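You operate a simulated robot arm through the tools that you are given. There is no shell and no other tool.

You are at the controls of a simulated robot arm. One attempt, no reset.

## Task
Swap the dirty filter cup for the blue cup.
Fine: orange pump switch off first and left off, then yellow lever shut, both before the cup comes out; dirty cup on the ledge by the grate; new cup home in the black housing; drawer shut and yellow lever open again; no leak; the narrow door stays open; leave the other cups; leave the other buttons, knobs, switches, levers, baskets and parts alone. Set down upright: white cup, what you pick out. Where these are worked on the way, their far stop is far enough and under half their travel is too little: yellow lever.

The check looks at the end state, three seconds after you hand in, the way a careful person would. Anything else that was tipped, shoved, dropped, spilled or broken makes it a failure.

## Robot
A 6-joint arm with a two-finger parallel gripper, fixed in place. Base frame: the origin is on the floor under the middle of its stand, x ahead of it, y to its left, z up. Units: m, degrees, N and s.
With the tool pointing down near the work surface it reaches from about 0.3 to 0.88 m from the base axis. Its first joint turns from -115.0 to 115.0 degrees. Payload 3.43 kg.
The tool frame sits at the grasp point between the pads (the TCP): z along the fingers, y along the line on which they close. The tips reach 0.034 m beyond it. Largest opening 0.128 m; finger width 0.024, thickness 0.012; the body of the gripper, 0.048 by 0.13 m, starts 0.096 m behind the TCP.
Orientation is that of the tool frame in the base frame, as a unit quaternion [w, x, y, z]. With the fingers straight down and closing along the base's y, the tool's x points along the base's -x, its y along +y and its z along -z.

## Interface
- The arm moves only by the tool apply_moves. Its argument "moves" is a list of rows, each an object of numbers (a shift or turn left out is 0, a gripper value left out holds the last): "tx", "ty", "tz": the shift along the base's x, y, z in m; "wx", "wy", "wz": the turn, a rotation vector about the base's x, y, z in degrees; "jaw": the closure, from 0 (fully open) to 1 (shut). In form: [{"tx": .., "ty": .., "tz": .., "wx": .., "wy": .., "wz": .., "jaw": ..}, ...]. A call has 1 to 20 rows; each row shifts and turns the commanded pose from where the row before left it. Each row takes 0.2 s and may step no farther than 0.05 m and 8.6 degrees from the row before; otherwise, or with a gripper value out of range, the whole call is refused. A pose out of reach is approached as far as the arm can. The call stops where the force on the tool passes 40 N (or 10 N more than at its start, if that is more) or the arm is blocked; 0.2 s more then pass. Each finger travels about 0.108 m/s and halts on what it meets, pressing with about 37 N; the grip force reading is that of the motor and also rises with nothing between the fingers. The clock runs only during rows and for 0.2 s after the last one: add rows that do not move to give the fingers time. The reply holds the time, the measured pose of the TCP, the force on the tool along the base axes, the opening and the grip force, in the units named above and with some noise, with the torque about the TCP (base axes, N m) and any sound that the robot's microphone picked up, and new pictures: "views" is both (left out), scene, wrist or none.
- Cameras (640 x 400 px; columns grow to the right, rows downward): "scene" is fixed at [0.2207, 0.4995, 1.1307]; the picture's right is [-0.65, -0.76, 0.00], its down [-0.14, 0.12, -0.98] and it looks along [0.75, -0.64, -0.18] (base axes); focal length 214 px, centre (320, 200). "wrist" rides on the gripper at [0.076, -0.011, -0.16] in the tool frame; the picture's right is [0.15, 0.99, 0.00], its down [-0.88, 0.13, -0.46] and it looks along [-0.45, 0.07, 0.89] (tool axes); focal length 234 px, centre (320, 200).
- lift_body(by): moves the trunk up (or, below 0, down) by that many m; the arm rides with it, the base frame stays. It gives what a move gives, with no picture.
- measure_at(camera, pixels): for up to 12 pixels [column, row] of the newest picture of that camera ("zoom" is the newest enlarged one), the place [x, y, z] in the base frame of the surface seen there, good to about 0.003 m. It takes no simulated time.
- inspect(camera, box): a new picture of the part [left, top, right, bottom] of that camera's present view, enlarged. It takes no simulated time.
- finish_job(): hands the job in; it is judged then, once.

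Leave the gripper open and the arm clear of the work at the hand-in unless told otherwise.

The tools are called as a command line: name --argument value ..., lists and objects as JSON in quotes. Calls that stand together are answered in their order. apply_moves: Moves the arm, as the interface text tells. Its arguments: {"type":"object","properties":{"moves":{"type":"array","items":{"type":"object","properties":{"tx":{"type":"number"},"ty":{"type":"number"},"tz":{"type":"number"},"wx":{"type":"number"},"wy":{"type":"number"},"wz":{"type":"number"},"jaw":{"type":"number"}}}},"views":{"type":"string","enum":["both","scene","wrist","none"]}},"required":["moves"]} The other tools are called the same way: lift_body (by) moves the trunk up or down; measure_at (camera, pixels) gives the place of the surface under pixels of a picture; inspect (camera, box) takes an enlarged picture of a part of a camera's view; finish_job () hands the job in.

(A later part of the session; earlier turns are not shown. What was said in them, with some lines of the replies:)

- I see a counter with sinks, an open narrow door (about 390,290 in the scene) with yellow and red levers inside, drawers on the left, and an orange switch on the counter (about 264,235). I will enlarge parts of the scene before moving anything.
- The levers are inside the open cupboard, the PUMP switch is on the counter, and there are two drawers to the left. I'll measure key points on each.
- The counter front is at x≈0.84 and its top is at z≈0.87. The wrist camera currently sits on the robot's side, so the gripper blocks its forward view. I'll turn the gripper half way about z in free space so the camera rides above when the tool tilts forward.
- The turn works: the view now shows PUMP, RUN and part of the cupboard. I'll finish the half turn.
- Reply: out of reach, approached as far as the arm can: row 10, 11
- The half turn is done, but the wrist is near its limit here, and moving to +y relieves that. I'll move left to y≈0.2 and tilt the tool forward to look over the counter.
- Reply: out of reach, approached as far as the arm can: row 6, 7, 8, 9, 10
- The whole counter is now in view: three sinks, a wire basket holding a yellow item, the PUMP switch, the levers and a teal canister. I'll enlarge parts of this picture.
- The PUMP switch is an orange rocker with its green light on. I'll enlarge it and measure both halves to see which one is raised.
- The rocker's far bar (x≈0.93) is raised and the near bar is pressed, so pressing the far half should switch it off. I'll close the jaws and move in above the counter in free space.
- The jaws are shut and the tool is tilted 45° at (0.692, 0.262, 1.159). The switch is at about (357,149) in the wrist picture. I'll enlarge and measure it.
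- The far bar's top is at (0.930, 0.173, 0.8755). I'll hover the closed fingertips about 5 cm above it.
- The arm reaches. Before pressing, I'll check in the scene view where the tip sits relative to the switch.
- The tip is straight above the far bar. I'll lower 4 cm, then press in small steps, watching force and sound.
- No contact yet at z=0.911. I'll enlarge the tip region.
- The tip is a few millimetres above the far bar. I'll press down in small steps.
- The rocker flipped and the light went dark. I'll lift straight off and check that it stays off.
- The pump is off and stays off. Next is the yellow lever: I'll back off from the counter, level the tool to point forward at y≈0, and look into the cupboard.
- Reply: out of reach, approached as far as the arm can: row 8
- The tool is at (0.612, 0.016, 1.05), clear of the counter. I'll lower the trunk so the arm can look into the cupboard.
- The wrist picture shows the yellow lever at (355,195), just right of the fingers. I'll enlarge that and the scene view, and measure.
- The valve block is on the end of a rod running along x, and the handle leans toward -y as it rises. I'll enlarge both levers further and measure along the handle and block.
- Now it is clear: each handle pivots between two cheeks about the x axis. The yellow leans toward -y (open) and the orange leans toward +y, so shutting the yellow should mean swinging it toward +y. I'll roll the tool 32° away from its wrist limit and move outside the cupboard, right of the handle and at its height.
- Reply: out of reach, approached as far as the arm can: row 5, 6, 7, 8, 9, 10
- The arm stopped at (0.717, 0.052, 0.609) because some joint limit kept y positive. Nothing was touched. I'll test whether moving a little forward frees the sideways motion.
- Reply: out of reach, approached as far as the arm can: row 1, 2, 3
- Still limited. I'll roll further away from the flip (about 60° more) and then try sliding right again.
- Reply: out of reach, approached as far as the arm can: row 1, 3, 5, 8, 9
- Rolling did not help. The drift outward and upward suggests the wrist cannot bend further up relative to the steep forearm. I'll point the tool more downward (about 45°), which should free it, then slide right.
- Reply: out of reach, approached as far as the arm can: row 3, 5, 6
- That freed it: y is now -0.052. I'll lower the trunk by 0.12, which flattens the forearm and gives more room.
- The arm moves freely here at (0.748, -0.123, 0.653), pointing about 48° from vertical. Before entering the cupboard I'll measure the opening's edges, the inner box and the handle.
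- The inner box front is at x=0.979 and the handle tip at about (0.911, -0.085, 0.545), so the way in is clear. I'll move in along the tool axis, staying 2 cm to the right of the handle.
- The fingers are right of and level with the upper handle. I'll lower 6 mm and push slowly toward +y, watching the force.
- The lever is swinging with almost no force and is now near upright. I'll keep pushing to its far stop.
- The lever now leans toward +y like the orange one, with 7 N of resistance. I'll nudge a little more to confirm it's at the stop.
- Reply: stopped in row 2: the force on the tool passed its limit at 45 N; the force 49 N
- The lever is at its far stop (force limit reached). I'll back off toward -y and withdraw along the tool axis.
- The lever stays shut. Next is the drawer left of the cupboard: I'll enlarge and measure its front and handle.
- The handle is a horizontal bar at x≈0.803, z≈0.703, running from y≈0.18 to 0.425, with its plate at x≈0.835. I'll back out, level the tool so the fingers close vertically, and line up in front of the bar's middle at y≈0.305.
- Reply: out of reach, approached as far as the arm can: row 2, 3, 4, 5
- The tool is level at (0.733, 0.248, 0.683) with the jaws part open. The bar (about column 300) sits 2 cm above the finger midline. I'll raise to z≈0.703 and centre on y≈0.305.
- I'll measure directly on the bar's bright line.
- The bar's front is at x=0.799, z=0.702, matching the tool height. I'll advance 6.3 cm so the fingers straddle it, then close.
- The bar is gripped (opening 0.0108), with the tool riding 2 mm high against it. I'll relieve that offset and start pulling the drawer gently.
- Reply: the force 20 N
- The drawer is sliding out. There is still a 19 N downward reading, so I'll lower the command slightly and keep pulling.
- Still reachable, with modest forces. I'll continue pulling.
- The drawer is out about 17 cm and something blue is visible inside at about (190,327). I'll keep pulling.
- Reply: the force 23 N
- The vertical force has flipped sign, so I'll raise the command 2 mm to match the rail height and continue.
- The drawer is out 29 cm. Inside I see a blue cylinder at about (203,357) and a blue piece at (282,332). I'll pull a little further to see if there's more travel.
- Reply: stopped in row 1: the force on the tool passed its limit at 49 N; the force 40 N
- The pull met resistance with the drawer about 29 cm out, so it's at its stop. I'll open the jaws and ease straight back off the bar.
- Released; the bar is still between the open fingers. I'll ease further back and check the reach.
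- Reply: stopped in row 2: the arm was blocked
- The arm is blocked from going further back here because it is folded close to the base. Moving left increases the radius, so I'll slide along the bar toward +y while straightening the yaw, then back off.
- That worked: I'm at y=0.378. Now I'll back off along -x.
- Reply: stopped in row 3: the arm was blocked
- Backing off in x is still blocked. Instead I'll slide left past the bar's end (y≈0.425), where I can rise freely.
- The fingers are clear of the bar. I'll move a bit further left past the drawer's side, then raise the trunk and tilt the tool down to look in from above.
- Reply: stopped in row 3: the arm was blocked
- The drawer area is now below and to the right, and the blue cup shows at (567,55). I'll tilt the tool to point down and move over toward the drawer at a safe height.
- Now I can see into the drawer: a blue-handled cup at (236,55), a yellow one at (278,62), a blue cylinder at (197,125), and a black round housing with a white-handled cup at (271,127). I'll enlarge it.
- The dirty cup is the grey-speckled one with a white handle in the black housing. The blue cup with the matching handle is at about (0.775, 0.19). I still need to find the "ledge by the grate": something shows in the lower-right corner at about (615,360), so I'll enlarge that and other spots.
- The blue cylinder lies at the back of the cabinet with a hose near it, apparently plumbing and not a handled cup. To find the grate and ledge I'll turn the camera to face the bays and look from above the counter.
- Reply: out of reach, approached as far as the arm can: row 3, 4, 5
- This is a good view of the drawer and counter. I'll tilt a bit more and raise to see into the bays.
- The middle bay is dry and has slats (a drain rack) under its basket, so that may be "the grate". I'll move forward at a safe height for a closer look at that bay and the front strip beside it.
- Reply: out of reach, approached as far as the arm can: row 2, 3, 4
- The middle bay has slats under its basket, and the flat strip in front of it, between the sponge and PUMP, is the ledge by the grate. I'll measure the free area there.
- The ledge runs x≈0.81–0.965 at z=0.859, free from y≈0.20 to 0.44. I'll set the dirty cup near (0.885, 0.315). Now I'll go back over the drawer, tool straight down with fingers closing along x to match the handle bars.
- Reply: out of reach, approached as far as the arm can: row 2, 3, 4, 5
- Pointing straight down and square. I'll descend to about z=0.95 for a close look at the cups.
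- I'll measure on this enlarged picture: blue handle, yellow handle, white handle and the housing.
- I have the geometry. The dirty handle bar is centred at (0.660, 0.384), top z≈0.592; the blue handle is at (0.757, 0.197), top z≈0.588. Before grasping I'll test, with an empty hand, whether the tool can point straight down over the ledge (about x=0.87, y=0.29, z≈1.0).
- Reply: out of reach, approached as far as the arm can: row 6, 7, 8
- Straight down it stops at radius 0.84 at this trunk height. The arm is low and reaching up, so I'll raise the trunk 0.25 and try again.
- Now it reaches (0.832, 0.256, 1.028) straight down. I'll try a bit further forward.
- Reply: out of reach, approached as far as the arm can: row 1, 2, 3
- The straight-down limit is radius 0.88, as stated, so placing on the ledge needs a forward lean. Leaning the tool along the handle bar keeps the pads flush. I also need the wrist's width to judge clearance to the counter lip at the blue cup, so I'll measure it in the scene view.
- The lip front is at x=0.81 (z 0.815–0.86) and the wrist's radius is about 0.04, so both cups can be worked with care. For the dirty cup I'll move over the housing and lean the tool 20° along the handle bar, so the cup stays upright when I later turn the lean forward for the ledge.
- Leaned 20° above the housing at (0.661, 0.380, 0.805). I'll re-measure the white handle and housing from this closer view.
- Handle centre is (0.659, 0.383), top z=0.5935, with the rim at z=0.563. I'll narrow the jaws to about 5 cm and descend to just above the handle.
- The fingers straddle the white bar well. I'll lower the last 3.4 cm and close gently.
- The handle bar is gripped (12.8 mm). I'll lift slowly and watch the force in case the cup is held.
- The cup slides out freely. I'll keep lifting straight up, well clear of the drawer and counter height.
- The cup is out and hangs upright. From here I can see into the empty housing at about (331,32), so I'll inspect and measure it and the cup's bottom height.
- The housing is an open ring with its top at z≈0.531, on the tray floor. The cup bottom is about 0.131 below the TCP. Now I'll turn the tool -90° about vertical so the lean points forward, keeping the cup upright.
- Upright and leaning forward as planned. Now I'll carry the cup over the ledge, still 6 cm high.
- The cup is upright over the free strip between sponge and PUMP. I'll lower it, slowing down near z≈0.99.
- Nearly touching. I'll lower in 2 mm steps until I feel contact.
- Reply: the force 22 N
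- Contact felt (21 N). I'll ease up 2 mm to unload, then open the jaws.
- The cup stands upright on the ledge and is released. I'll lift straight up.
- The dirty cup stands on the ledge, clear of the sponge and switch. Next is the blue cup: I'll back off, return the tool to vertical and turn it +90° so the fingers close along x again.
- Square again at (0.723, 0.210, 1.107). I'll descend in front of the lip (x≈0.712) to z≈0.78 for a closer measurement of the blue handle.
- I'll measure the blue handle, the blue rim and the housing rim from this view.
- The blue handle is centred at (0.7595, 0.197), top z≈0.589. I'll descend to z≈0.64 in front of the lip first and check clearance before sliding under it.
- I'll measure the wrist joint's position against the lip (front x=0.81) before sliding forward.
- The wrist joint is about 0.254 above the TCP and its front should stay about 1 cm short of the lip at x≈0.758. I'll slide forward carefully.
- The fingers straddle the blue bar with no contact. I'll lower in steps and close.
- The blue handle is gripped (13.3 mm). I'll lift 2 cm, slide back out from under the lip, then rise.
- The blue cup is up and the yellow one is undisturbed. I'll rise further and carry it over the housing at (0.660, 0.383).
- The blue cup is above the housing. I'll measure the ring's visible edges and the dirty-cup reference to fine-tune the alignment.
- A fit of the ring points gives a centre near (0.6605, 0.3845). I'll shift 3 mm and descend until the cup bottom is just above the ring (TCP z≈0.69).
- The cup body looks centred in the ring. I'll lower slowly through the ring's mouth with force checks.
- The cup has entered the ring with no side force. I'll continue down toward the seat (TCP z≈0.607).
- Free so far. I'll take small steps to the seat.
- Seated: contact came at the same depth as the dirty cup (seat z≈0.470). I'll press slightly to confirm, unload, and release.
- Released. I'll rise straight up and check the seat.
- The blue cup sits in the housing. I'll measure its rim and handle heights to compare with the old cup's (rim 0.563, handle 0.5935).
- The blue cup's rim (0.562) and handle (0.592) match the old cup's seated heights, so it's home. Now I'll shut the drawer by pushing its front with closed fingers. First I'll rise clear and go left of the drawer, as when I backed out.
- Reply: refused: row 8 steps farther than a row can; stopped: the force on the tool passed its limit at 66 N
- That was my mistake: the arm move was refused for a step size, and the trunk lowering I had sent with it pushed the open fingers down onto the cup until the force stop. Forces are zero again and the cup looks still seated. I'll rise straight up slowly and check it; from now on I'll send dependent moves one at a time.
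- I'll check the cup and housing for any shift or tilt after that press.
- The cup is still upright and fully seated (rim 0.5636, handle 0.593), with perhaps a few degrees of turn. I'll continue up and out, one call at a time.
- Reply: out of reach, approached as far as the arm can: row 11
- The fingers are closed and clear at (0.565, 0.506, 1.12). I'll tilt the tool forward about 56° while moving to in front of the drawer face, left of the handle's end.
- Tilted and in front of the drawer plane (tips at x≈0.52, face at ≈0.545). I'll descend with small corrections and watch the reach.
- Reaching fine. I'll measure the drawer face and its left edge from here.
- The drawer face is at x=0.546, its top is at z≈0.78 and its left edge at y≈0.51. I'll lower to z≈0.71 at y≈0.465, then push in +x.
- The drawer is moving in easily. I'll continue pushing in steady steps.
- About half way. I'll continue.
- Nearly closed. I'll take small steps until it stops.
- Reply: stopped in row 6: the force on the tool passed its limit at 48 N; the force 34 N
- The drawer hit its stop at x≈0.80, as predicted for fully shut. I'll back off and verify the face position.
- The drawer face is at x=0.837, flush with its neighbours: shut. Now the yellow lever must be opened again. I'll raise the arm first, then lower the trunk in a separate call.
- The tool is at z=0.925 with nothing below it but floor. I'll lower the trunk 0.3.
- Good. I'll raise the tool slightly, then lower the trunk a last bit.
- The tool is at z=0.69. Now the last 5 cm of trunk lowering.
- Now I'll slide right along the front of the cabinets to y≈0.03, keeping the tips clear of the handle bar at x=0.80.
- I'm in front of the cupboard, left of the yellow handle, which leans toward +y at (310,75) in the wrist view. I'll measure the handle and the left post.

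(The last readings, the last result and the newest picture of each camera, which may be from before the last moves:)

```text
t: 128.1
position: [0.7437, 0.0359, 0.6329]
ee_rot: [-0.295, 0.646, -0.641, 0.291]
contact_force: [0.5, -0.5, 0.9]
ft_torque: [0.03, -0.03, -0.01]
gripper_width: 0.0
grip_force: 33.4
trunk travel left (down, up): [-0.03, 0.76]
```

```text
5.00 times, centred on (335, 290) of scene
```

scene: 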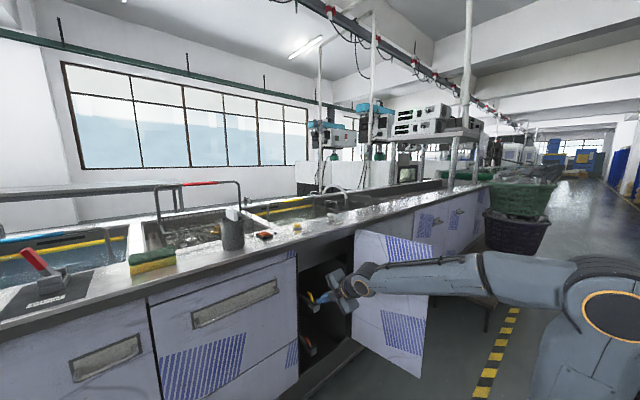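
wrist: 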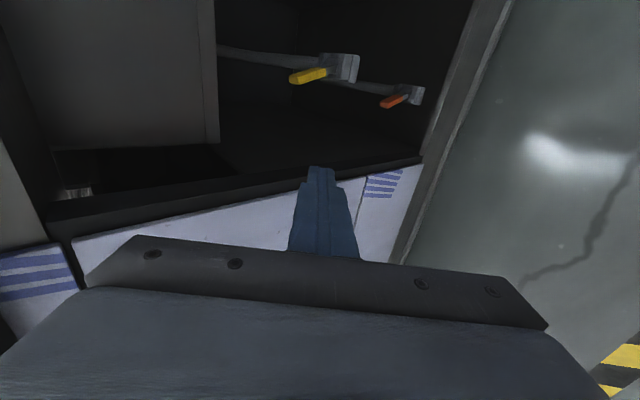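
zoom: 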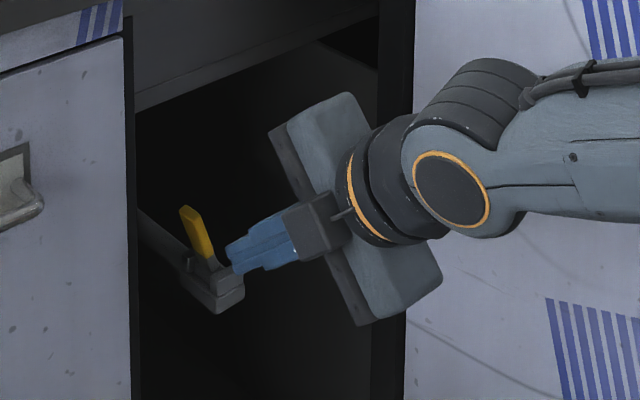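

The post's inner face is at y≈0.07 and the handle's left side at y≈-0.03, so a finger at y≈0.02 fits. I'll enter along the tool axis on the handle's left side.

apply_moves --moves '[{"tx": 0.032, "ty": -0.004, "tz": -0.0198}, {"tx": 0.0324, "ty": -0.004, "tz": -0.0198}, {"tx": 0.0324, "ty": -0.004, "tz": -0.0198}, {"tx": 0.0324, "ty": -0.002, "tz": -0.0198}, {"tx": 0.0324, "ty": -0.002, "tz": -0.02}]' --views "both"

inspect --camera "scene" --box '[285, 260, 365, 325]'

```text
t: 129.3
position: [0.9086, 0.0152, 0.5309]
ee_rot: [-0.295, 0.648, -0.639, 0.29]
contact_force: [-0.3, 0.4, 0.0]
ft_torque: [-0.01, 0.03, 0.0]
gripper_width: 0.0002
grip_force: 32.4
trunk travel left (down, up): [-0.03, 0.76]
```

scene: 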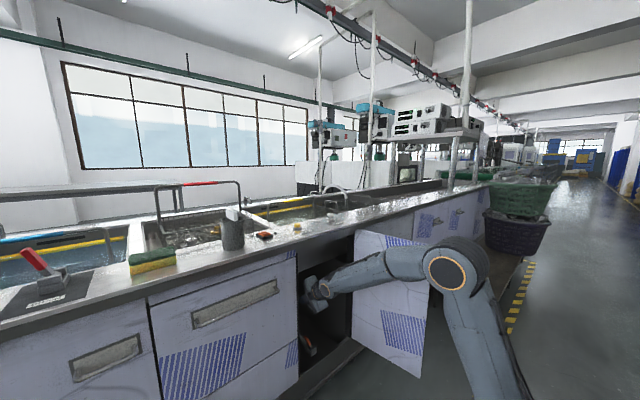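
wrist: 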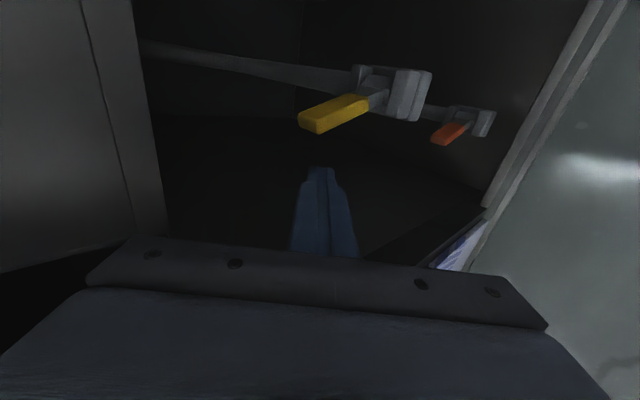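

```text
6.15 times, centred on (325, 292) of scene
```

zoom: 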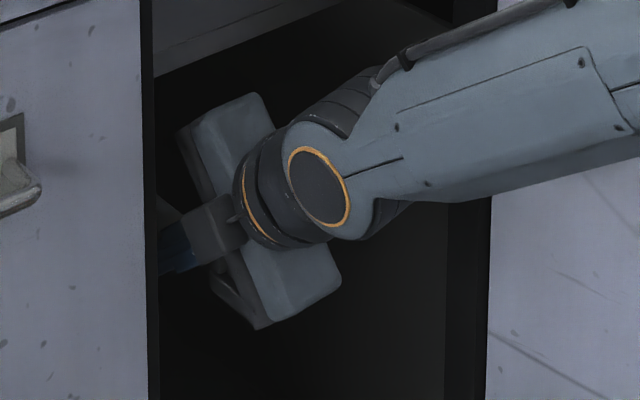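

The finger is left of the handle. I'll push slowly toward -y.

apply_moves --moves '[{"ty": -0.015}, {"ty": -0.01}, {"ty": -0.008}, {"ty": -0.008}, {"ty": -0.008}]' --views "wrist"

```text
t: 130.5
position: [0.9069, -0.0321, 0.5352]
ee_rot: [-0.294, 0.647, -0.641, 0.29]
contact_force: [-0.1, 0.7, 0.0]
ft_torque: [-0.03, 0.03, 0.01]
gripper_width: 0.0
grip_force: 33.8
trunk travel left (down, up): [-0.03, 0.76]
```

wrist: 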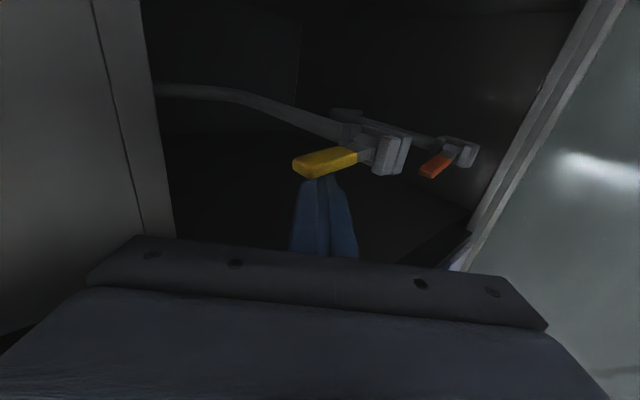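

In contact and moving freely. I'll continue toward the stop.

apply_moves --moves '[{"ty": -0.008}, {"ty": -0.007}, {"ty": -0.006}, {"ty": -0.005}]' --views "wrist"

```text
t: 131.5
position: [0.906, -0.0569, 0.5352]
ee_rot: [-0.294, 0.648, -0.64, 0.29]
contact_force: [0.1, 3.3, 1.5]
ft_torque: [0.15, 0.02, 0.07]
gripper_width: 0.0
grip_force: 33.1
trunk travel left (down, up): [-0.03, 0.76]
```

wrist: 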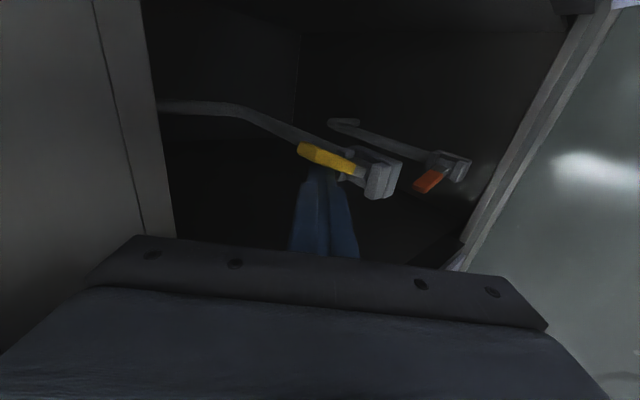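

Passing upright, with 3 N. I'll push on until the stop.

apply_moves --moves '[{"ty": -0.005}, {"ty": -0.004}, {"ty": -0.004}, {"ty": -0.004}]' --views "wrist"

```text
t: 132.1
position: [0.9059, -0.0586, 0.5355]
ee_rot: [-0.297, 0.651, -0.638, 0.284]
contact_force: [4.8, 44.3, 6.1]
ft_torque: [1.24, -0.3, 0.9]
gripper_width: 0.0
grip_force: 32.8
trunk travel left (down, up): [-0.03, 0.76]
stopped in row 3: the force on the tool passed its limit at 45 N (the readings are from after the stop); the commanded pose is now the measured one
```

wrist: 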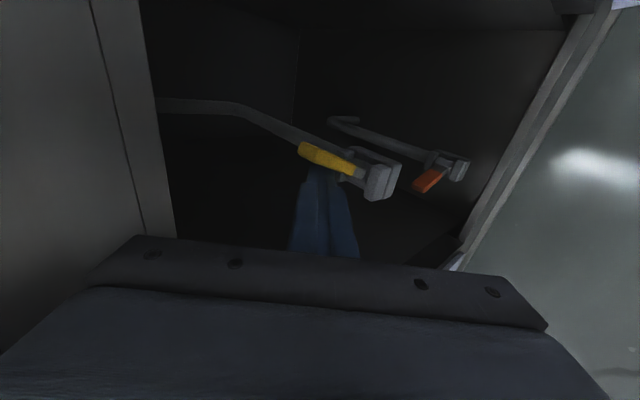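

The lever is at its open stop (45 N). I'll back off toward +y, then withdraw along the tool axis.

apply_moves --moves '[{"ty": 0.02}, {"ty": 0.03}, {"ty": 0.02}, {"tx": -0.0324, "tz": 0.0198}, {"tx": -0.0324, "tz": 0.0198, "ty": 0.003}, {"tx": -0.0324, "tz": 0.0198, "ty": 0.003}, {"tx": -0.0324, "tz": 0.0198, "ty": 0.003}, {"tx": -0.03, "tz": 0.0198, "ty": 0.003}]' --views "both"

inspect --camera "scene" --box '[285, 265, 345, 315]'

```text
t: 133.9
position: [0.7481, 0.0169, 0.6352]
ee_rot: [-0.295, 0.649, -0.64, 0.287]
contact_force: [-0.5, 0.2, 0.1]
ft_torque: [0.04, 0.0, 0.02]
gripper_width: 0.0
grip_force: 33.1
trunk travel left (down, up): [-0.03, 0.76]
```

scene: 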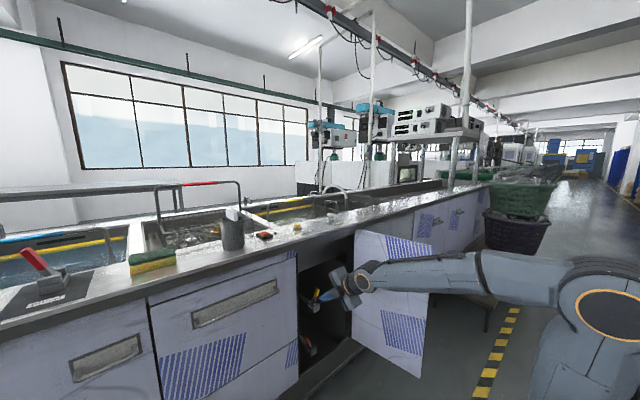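
wrist: 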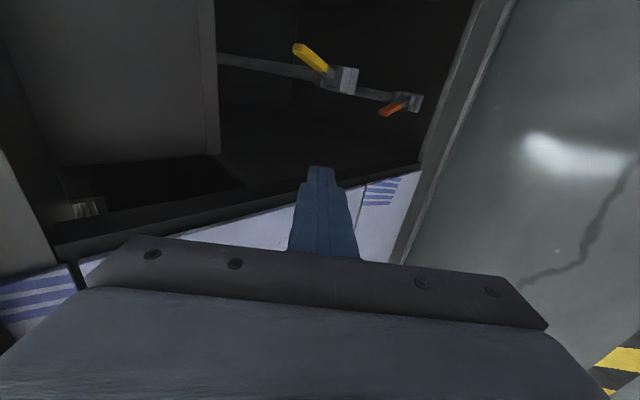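

```text
8.00 times, centred on (315, 290) of scene
```

zoom: 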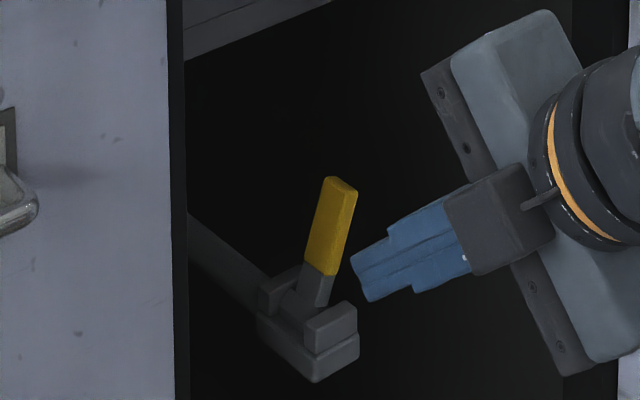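

The lever is back in its original open lean. I'll measure its tip against the start position and look at the small light spot at (85,207) in the wrist view.

measure_at --camera "wrist" --pixels '[[299, 49], [308, 56], [320, 66], [85, 207], [80, 203]]'

inspect --camera "wrist" --box '[40, 140, 240, 260]'

inspect --camera "scene" --box '[120, 190, 310, 320]'

```text
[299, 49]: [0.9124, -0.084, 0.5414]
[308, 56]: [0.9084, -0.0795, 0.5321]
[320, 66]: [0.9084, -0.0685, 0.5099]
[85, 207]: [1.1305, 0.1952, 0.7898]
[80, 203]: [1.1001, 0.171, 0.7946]
```

```text
3.20 times, centred on (140, 200) of wrist
```

zoom: 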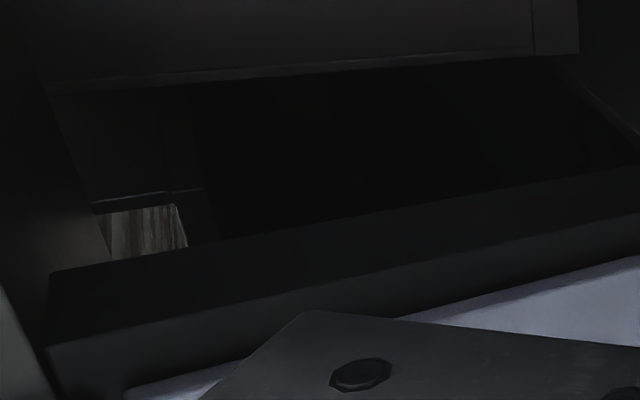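

```text
3.08 times, centred on (215, 255) of scene
```

zoom: 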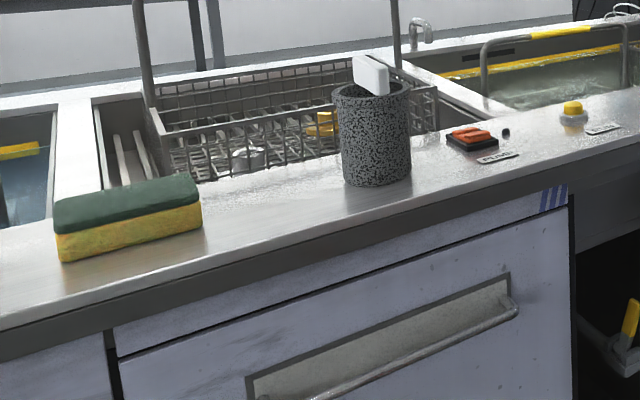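

The lever tip is back at y≈-0.084 (start: -0.081). The light spot is the slatted grate of the middle bay seen from below, which confirms where the grate is. The dirty cup stands upright on the ledge beside it. Now I'll withdraw the arm and open the gripper.

apply_moves --moves '[{"tx": -0.02, "tz": 0.02, "wy": 6}, {"tx": -0.02, "tz": 0.03, "wy": 6}, {"tx": -0.01, "tz": 0.04, "wy": 6, "jaw": 0.3}, {"tz": 0.04, "wy": 6, "jaw": 0.3}]' --views "both"

```text
t: 134.9
position: [0.6948, 0.0169, 0.7649]
ee_rot: [-0.155, 0.694, -0.687, 0.146]
contact_force: [-0.5, 0.6, 0.2]
ft_torque: [0.05, 0.05, 0.01]
gripper_width: 0.0896
grip_force: 0.0
trunk travel left (down, up): [-0.03, 0.76]
```

scene: 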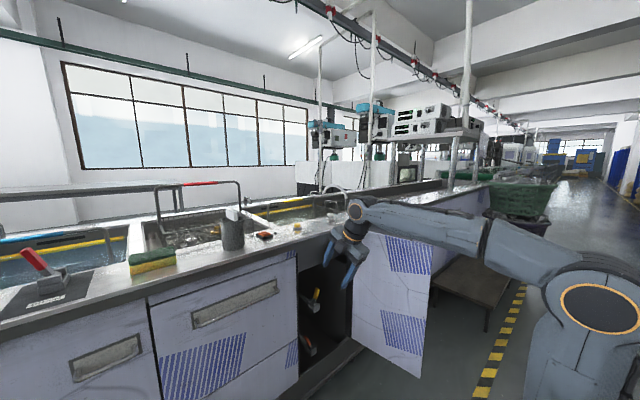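
wrist: 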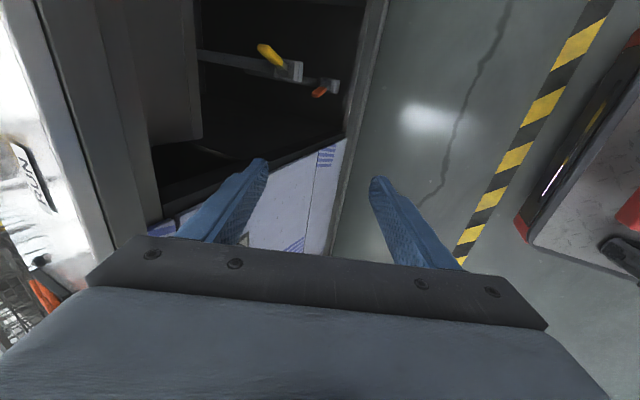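

Clear of the cupboard. I'll back away further and rise.

apply_moves --moves '[{"tx": -0.03, "tz": 0.03, "wy": 6}, {"tx": -0.03, "tz": 0.03, "wy": 6}, {"tx": -0.03, "tz": 0.03, "wy": 6}, {"tx": -0.03, "tz": 0.03, "jaw": 0}, {"tz": 0.03}]' --views "scene"

```text
t: 136.1
position: [0.5773, 0.0169, 0.9145]
ee_rot: [-0.046, 0.709, -0.703, 0.036]
contact_force: [0.0, -0.6, 0.4]
ft_torque: [-0.02, 0.03, 0.03]
gripper_width: 0.1279
grip_force: 0.0
trunk travel left (down, up): [-0.03, 0.76]
```

scene: 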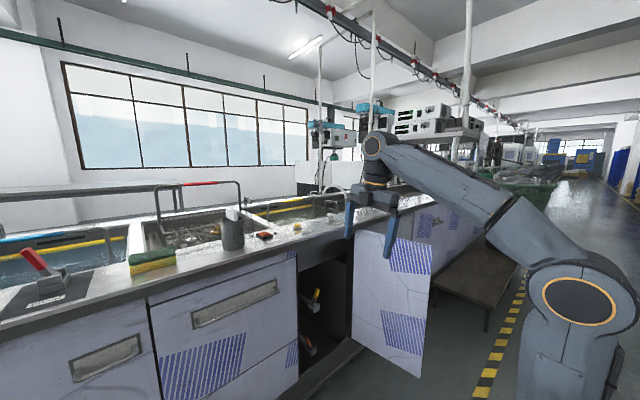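

The arm is clear with the gripper open. I'll check the cupboard, drawer edges and counter for leaks or shifts.

inspect --camera "scene" --box '[270, 240, 430, 400]'

inspect --camera "scene" --box '[130, 240, 310, 400]'

inspect --camera "scene" --box '[190, 195, 320, 270]'

```text
2.50 times, centred on (350, 320) of scene
```

zoom: 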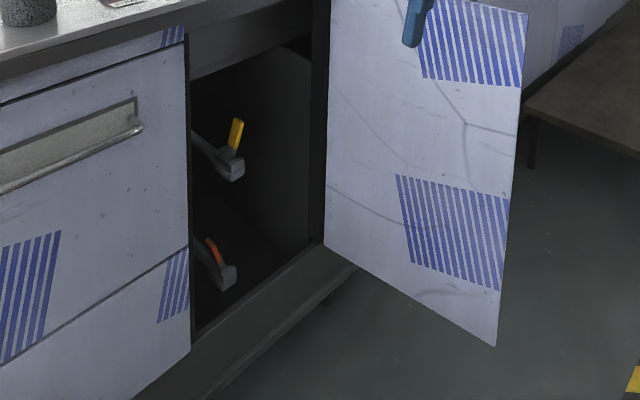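

```text
2.50 times, centred on (220, 320) of scene
```

zoom: 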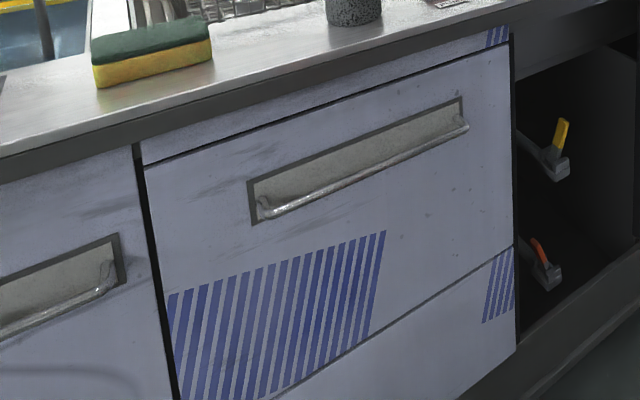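

```text
4.92 times, centred on (255, 232) of scene
```

zoom: 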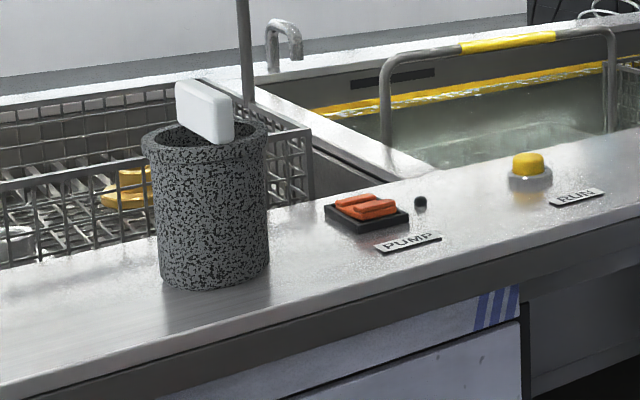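

Everything looks in order: switch off and dark, yellow lever open, drawer flush, door as it was, no water visible. I'll raise the trunk so the arm is well clear before handing in.

lift_body --by 0.25

```text
t: 138.7
position: [0.5761, 0.0176, 1.1641]
ee_rot: [-0.046, 0.708, -0.704, 0.035]
contact_force: [0.9, -0.1, -0.3]
ft_torque: [0.02, 0.0, -0.01]
gripper_width: 0.128
grip_force: 0.1
trunk travel left (down, up): [-0.28, 0.51]
```

The arm is up and clear. I'll take one last look from both cameras, waiting a second for any sign of a leak or sound.

apply_moves --moves '[{}, {}, {}, {}, {}]' --views "both"

```text
t: 139.9
position: [0.5759, 0.0179, 1.1649]
ee_rot: [-0.046, 0.709, -0.703, 0.036]
contact_force: [-0.7, -0.9, -0.3]
ft_torque: [0.05, -0.03, -0.01]
gripper_width: 0.128
grip_force: 0.0
trunk travel left (down, up): [-0.28, 0.51]
```

scene: 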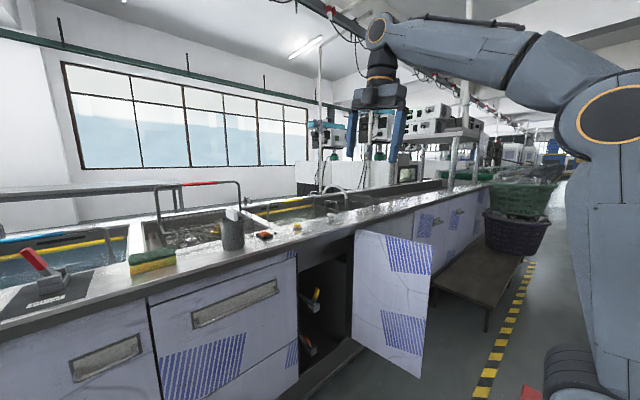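
wrist: 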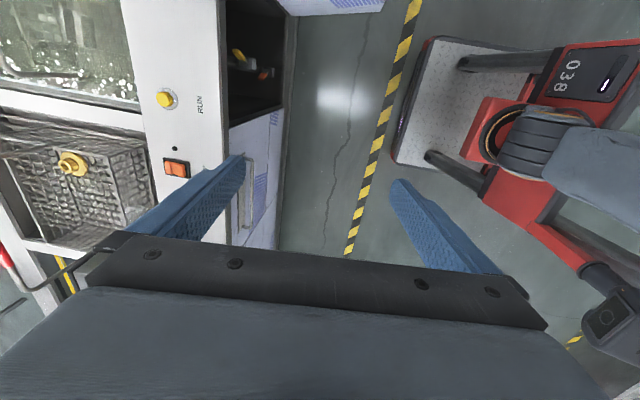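

All parts are in their final state: pump off, yellow lever open, dirty cup upright on the ledge, blue cup home, drawer shut, door open, gripper open and arm clear. There is no sign of a leak, so I'm handing in.

finish_job

```text
The job is handed in.
```

I swapped the dirty filter cup for the blue one and handed the job in; no result has come back yet.

- **Pump:** The orange switch went off first and stayed off, with its light dark.
- **Yellow lever:** I pushed it to its shut stop before the dirty cup came out. At the end I pushed it back to its open stop, and its tip sits where it started.
- **Dirty cup:** It stands upright on the steel strip in front of the middle bay, between the sponge and the PUMP switch. I took the slatted rack in that bay to be "the grate". Nothing there was labelled, so that is my reading of it.
- **Blue cup:** It sits in the black housing with its rim and handle at the same heights as the old cup's.
- **Drawer and door:** The drawer is shut and flush with its neighbours. The narrow door is still open.
- **Leaks:** I saw no water and the microphone picked up nothing.

**One slip:** after the blue cup was in place, the trunk came down and pressed the open fingers onto it until the force limit stopped it at 66 N. I had sent the trunk move together with an arm move that was refused. I checked straight afterwards: the cup was still upright and fully seated, perhaps turned a few degrees.

I did not touch the other cups, buttons, levers or baskets. The gripper is open and the arm is clear of the work.
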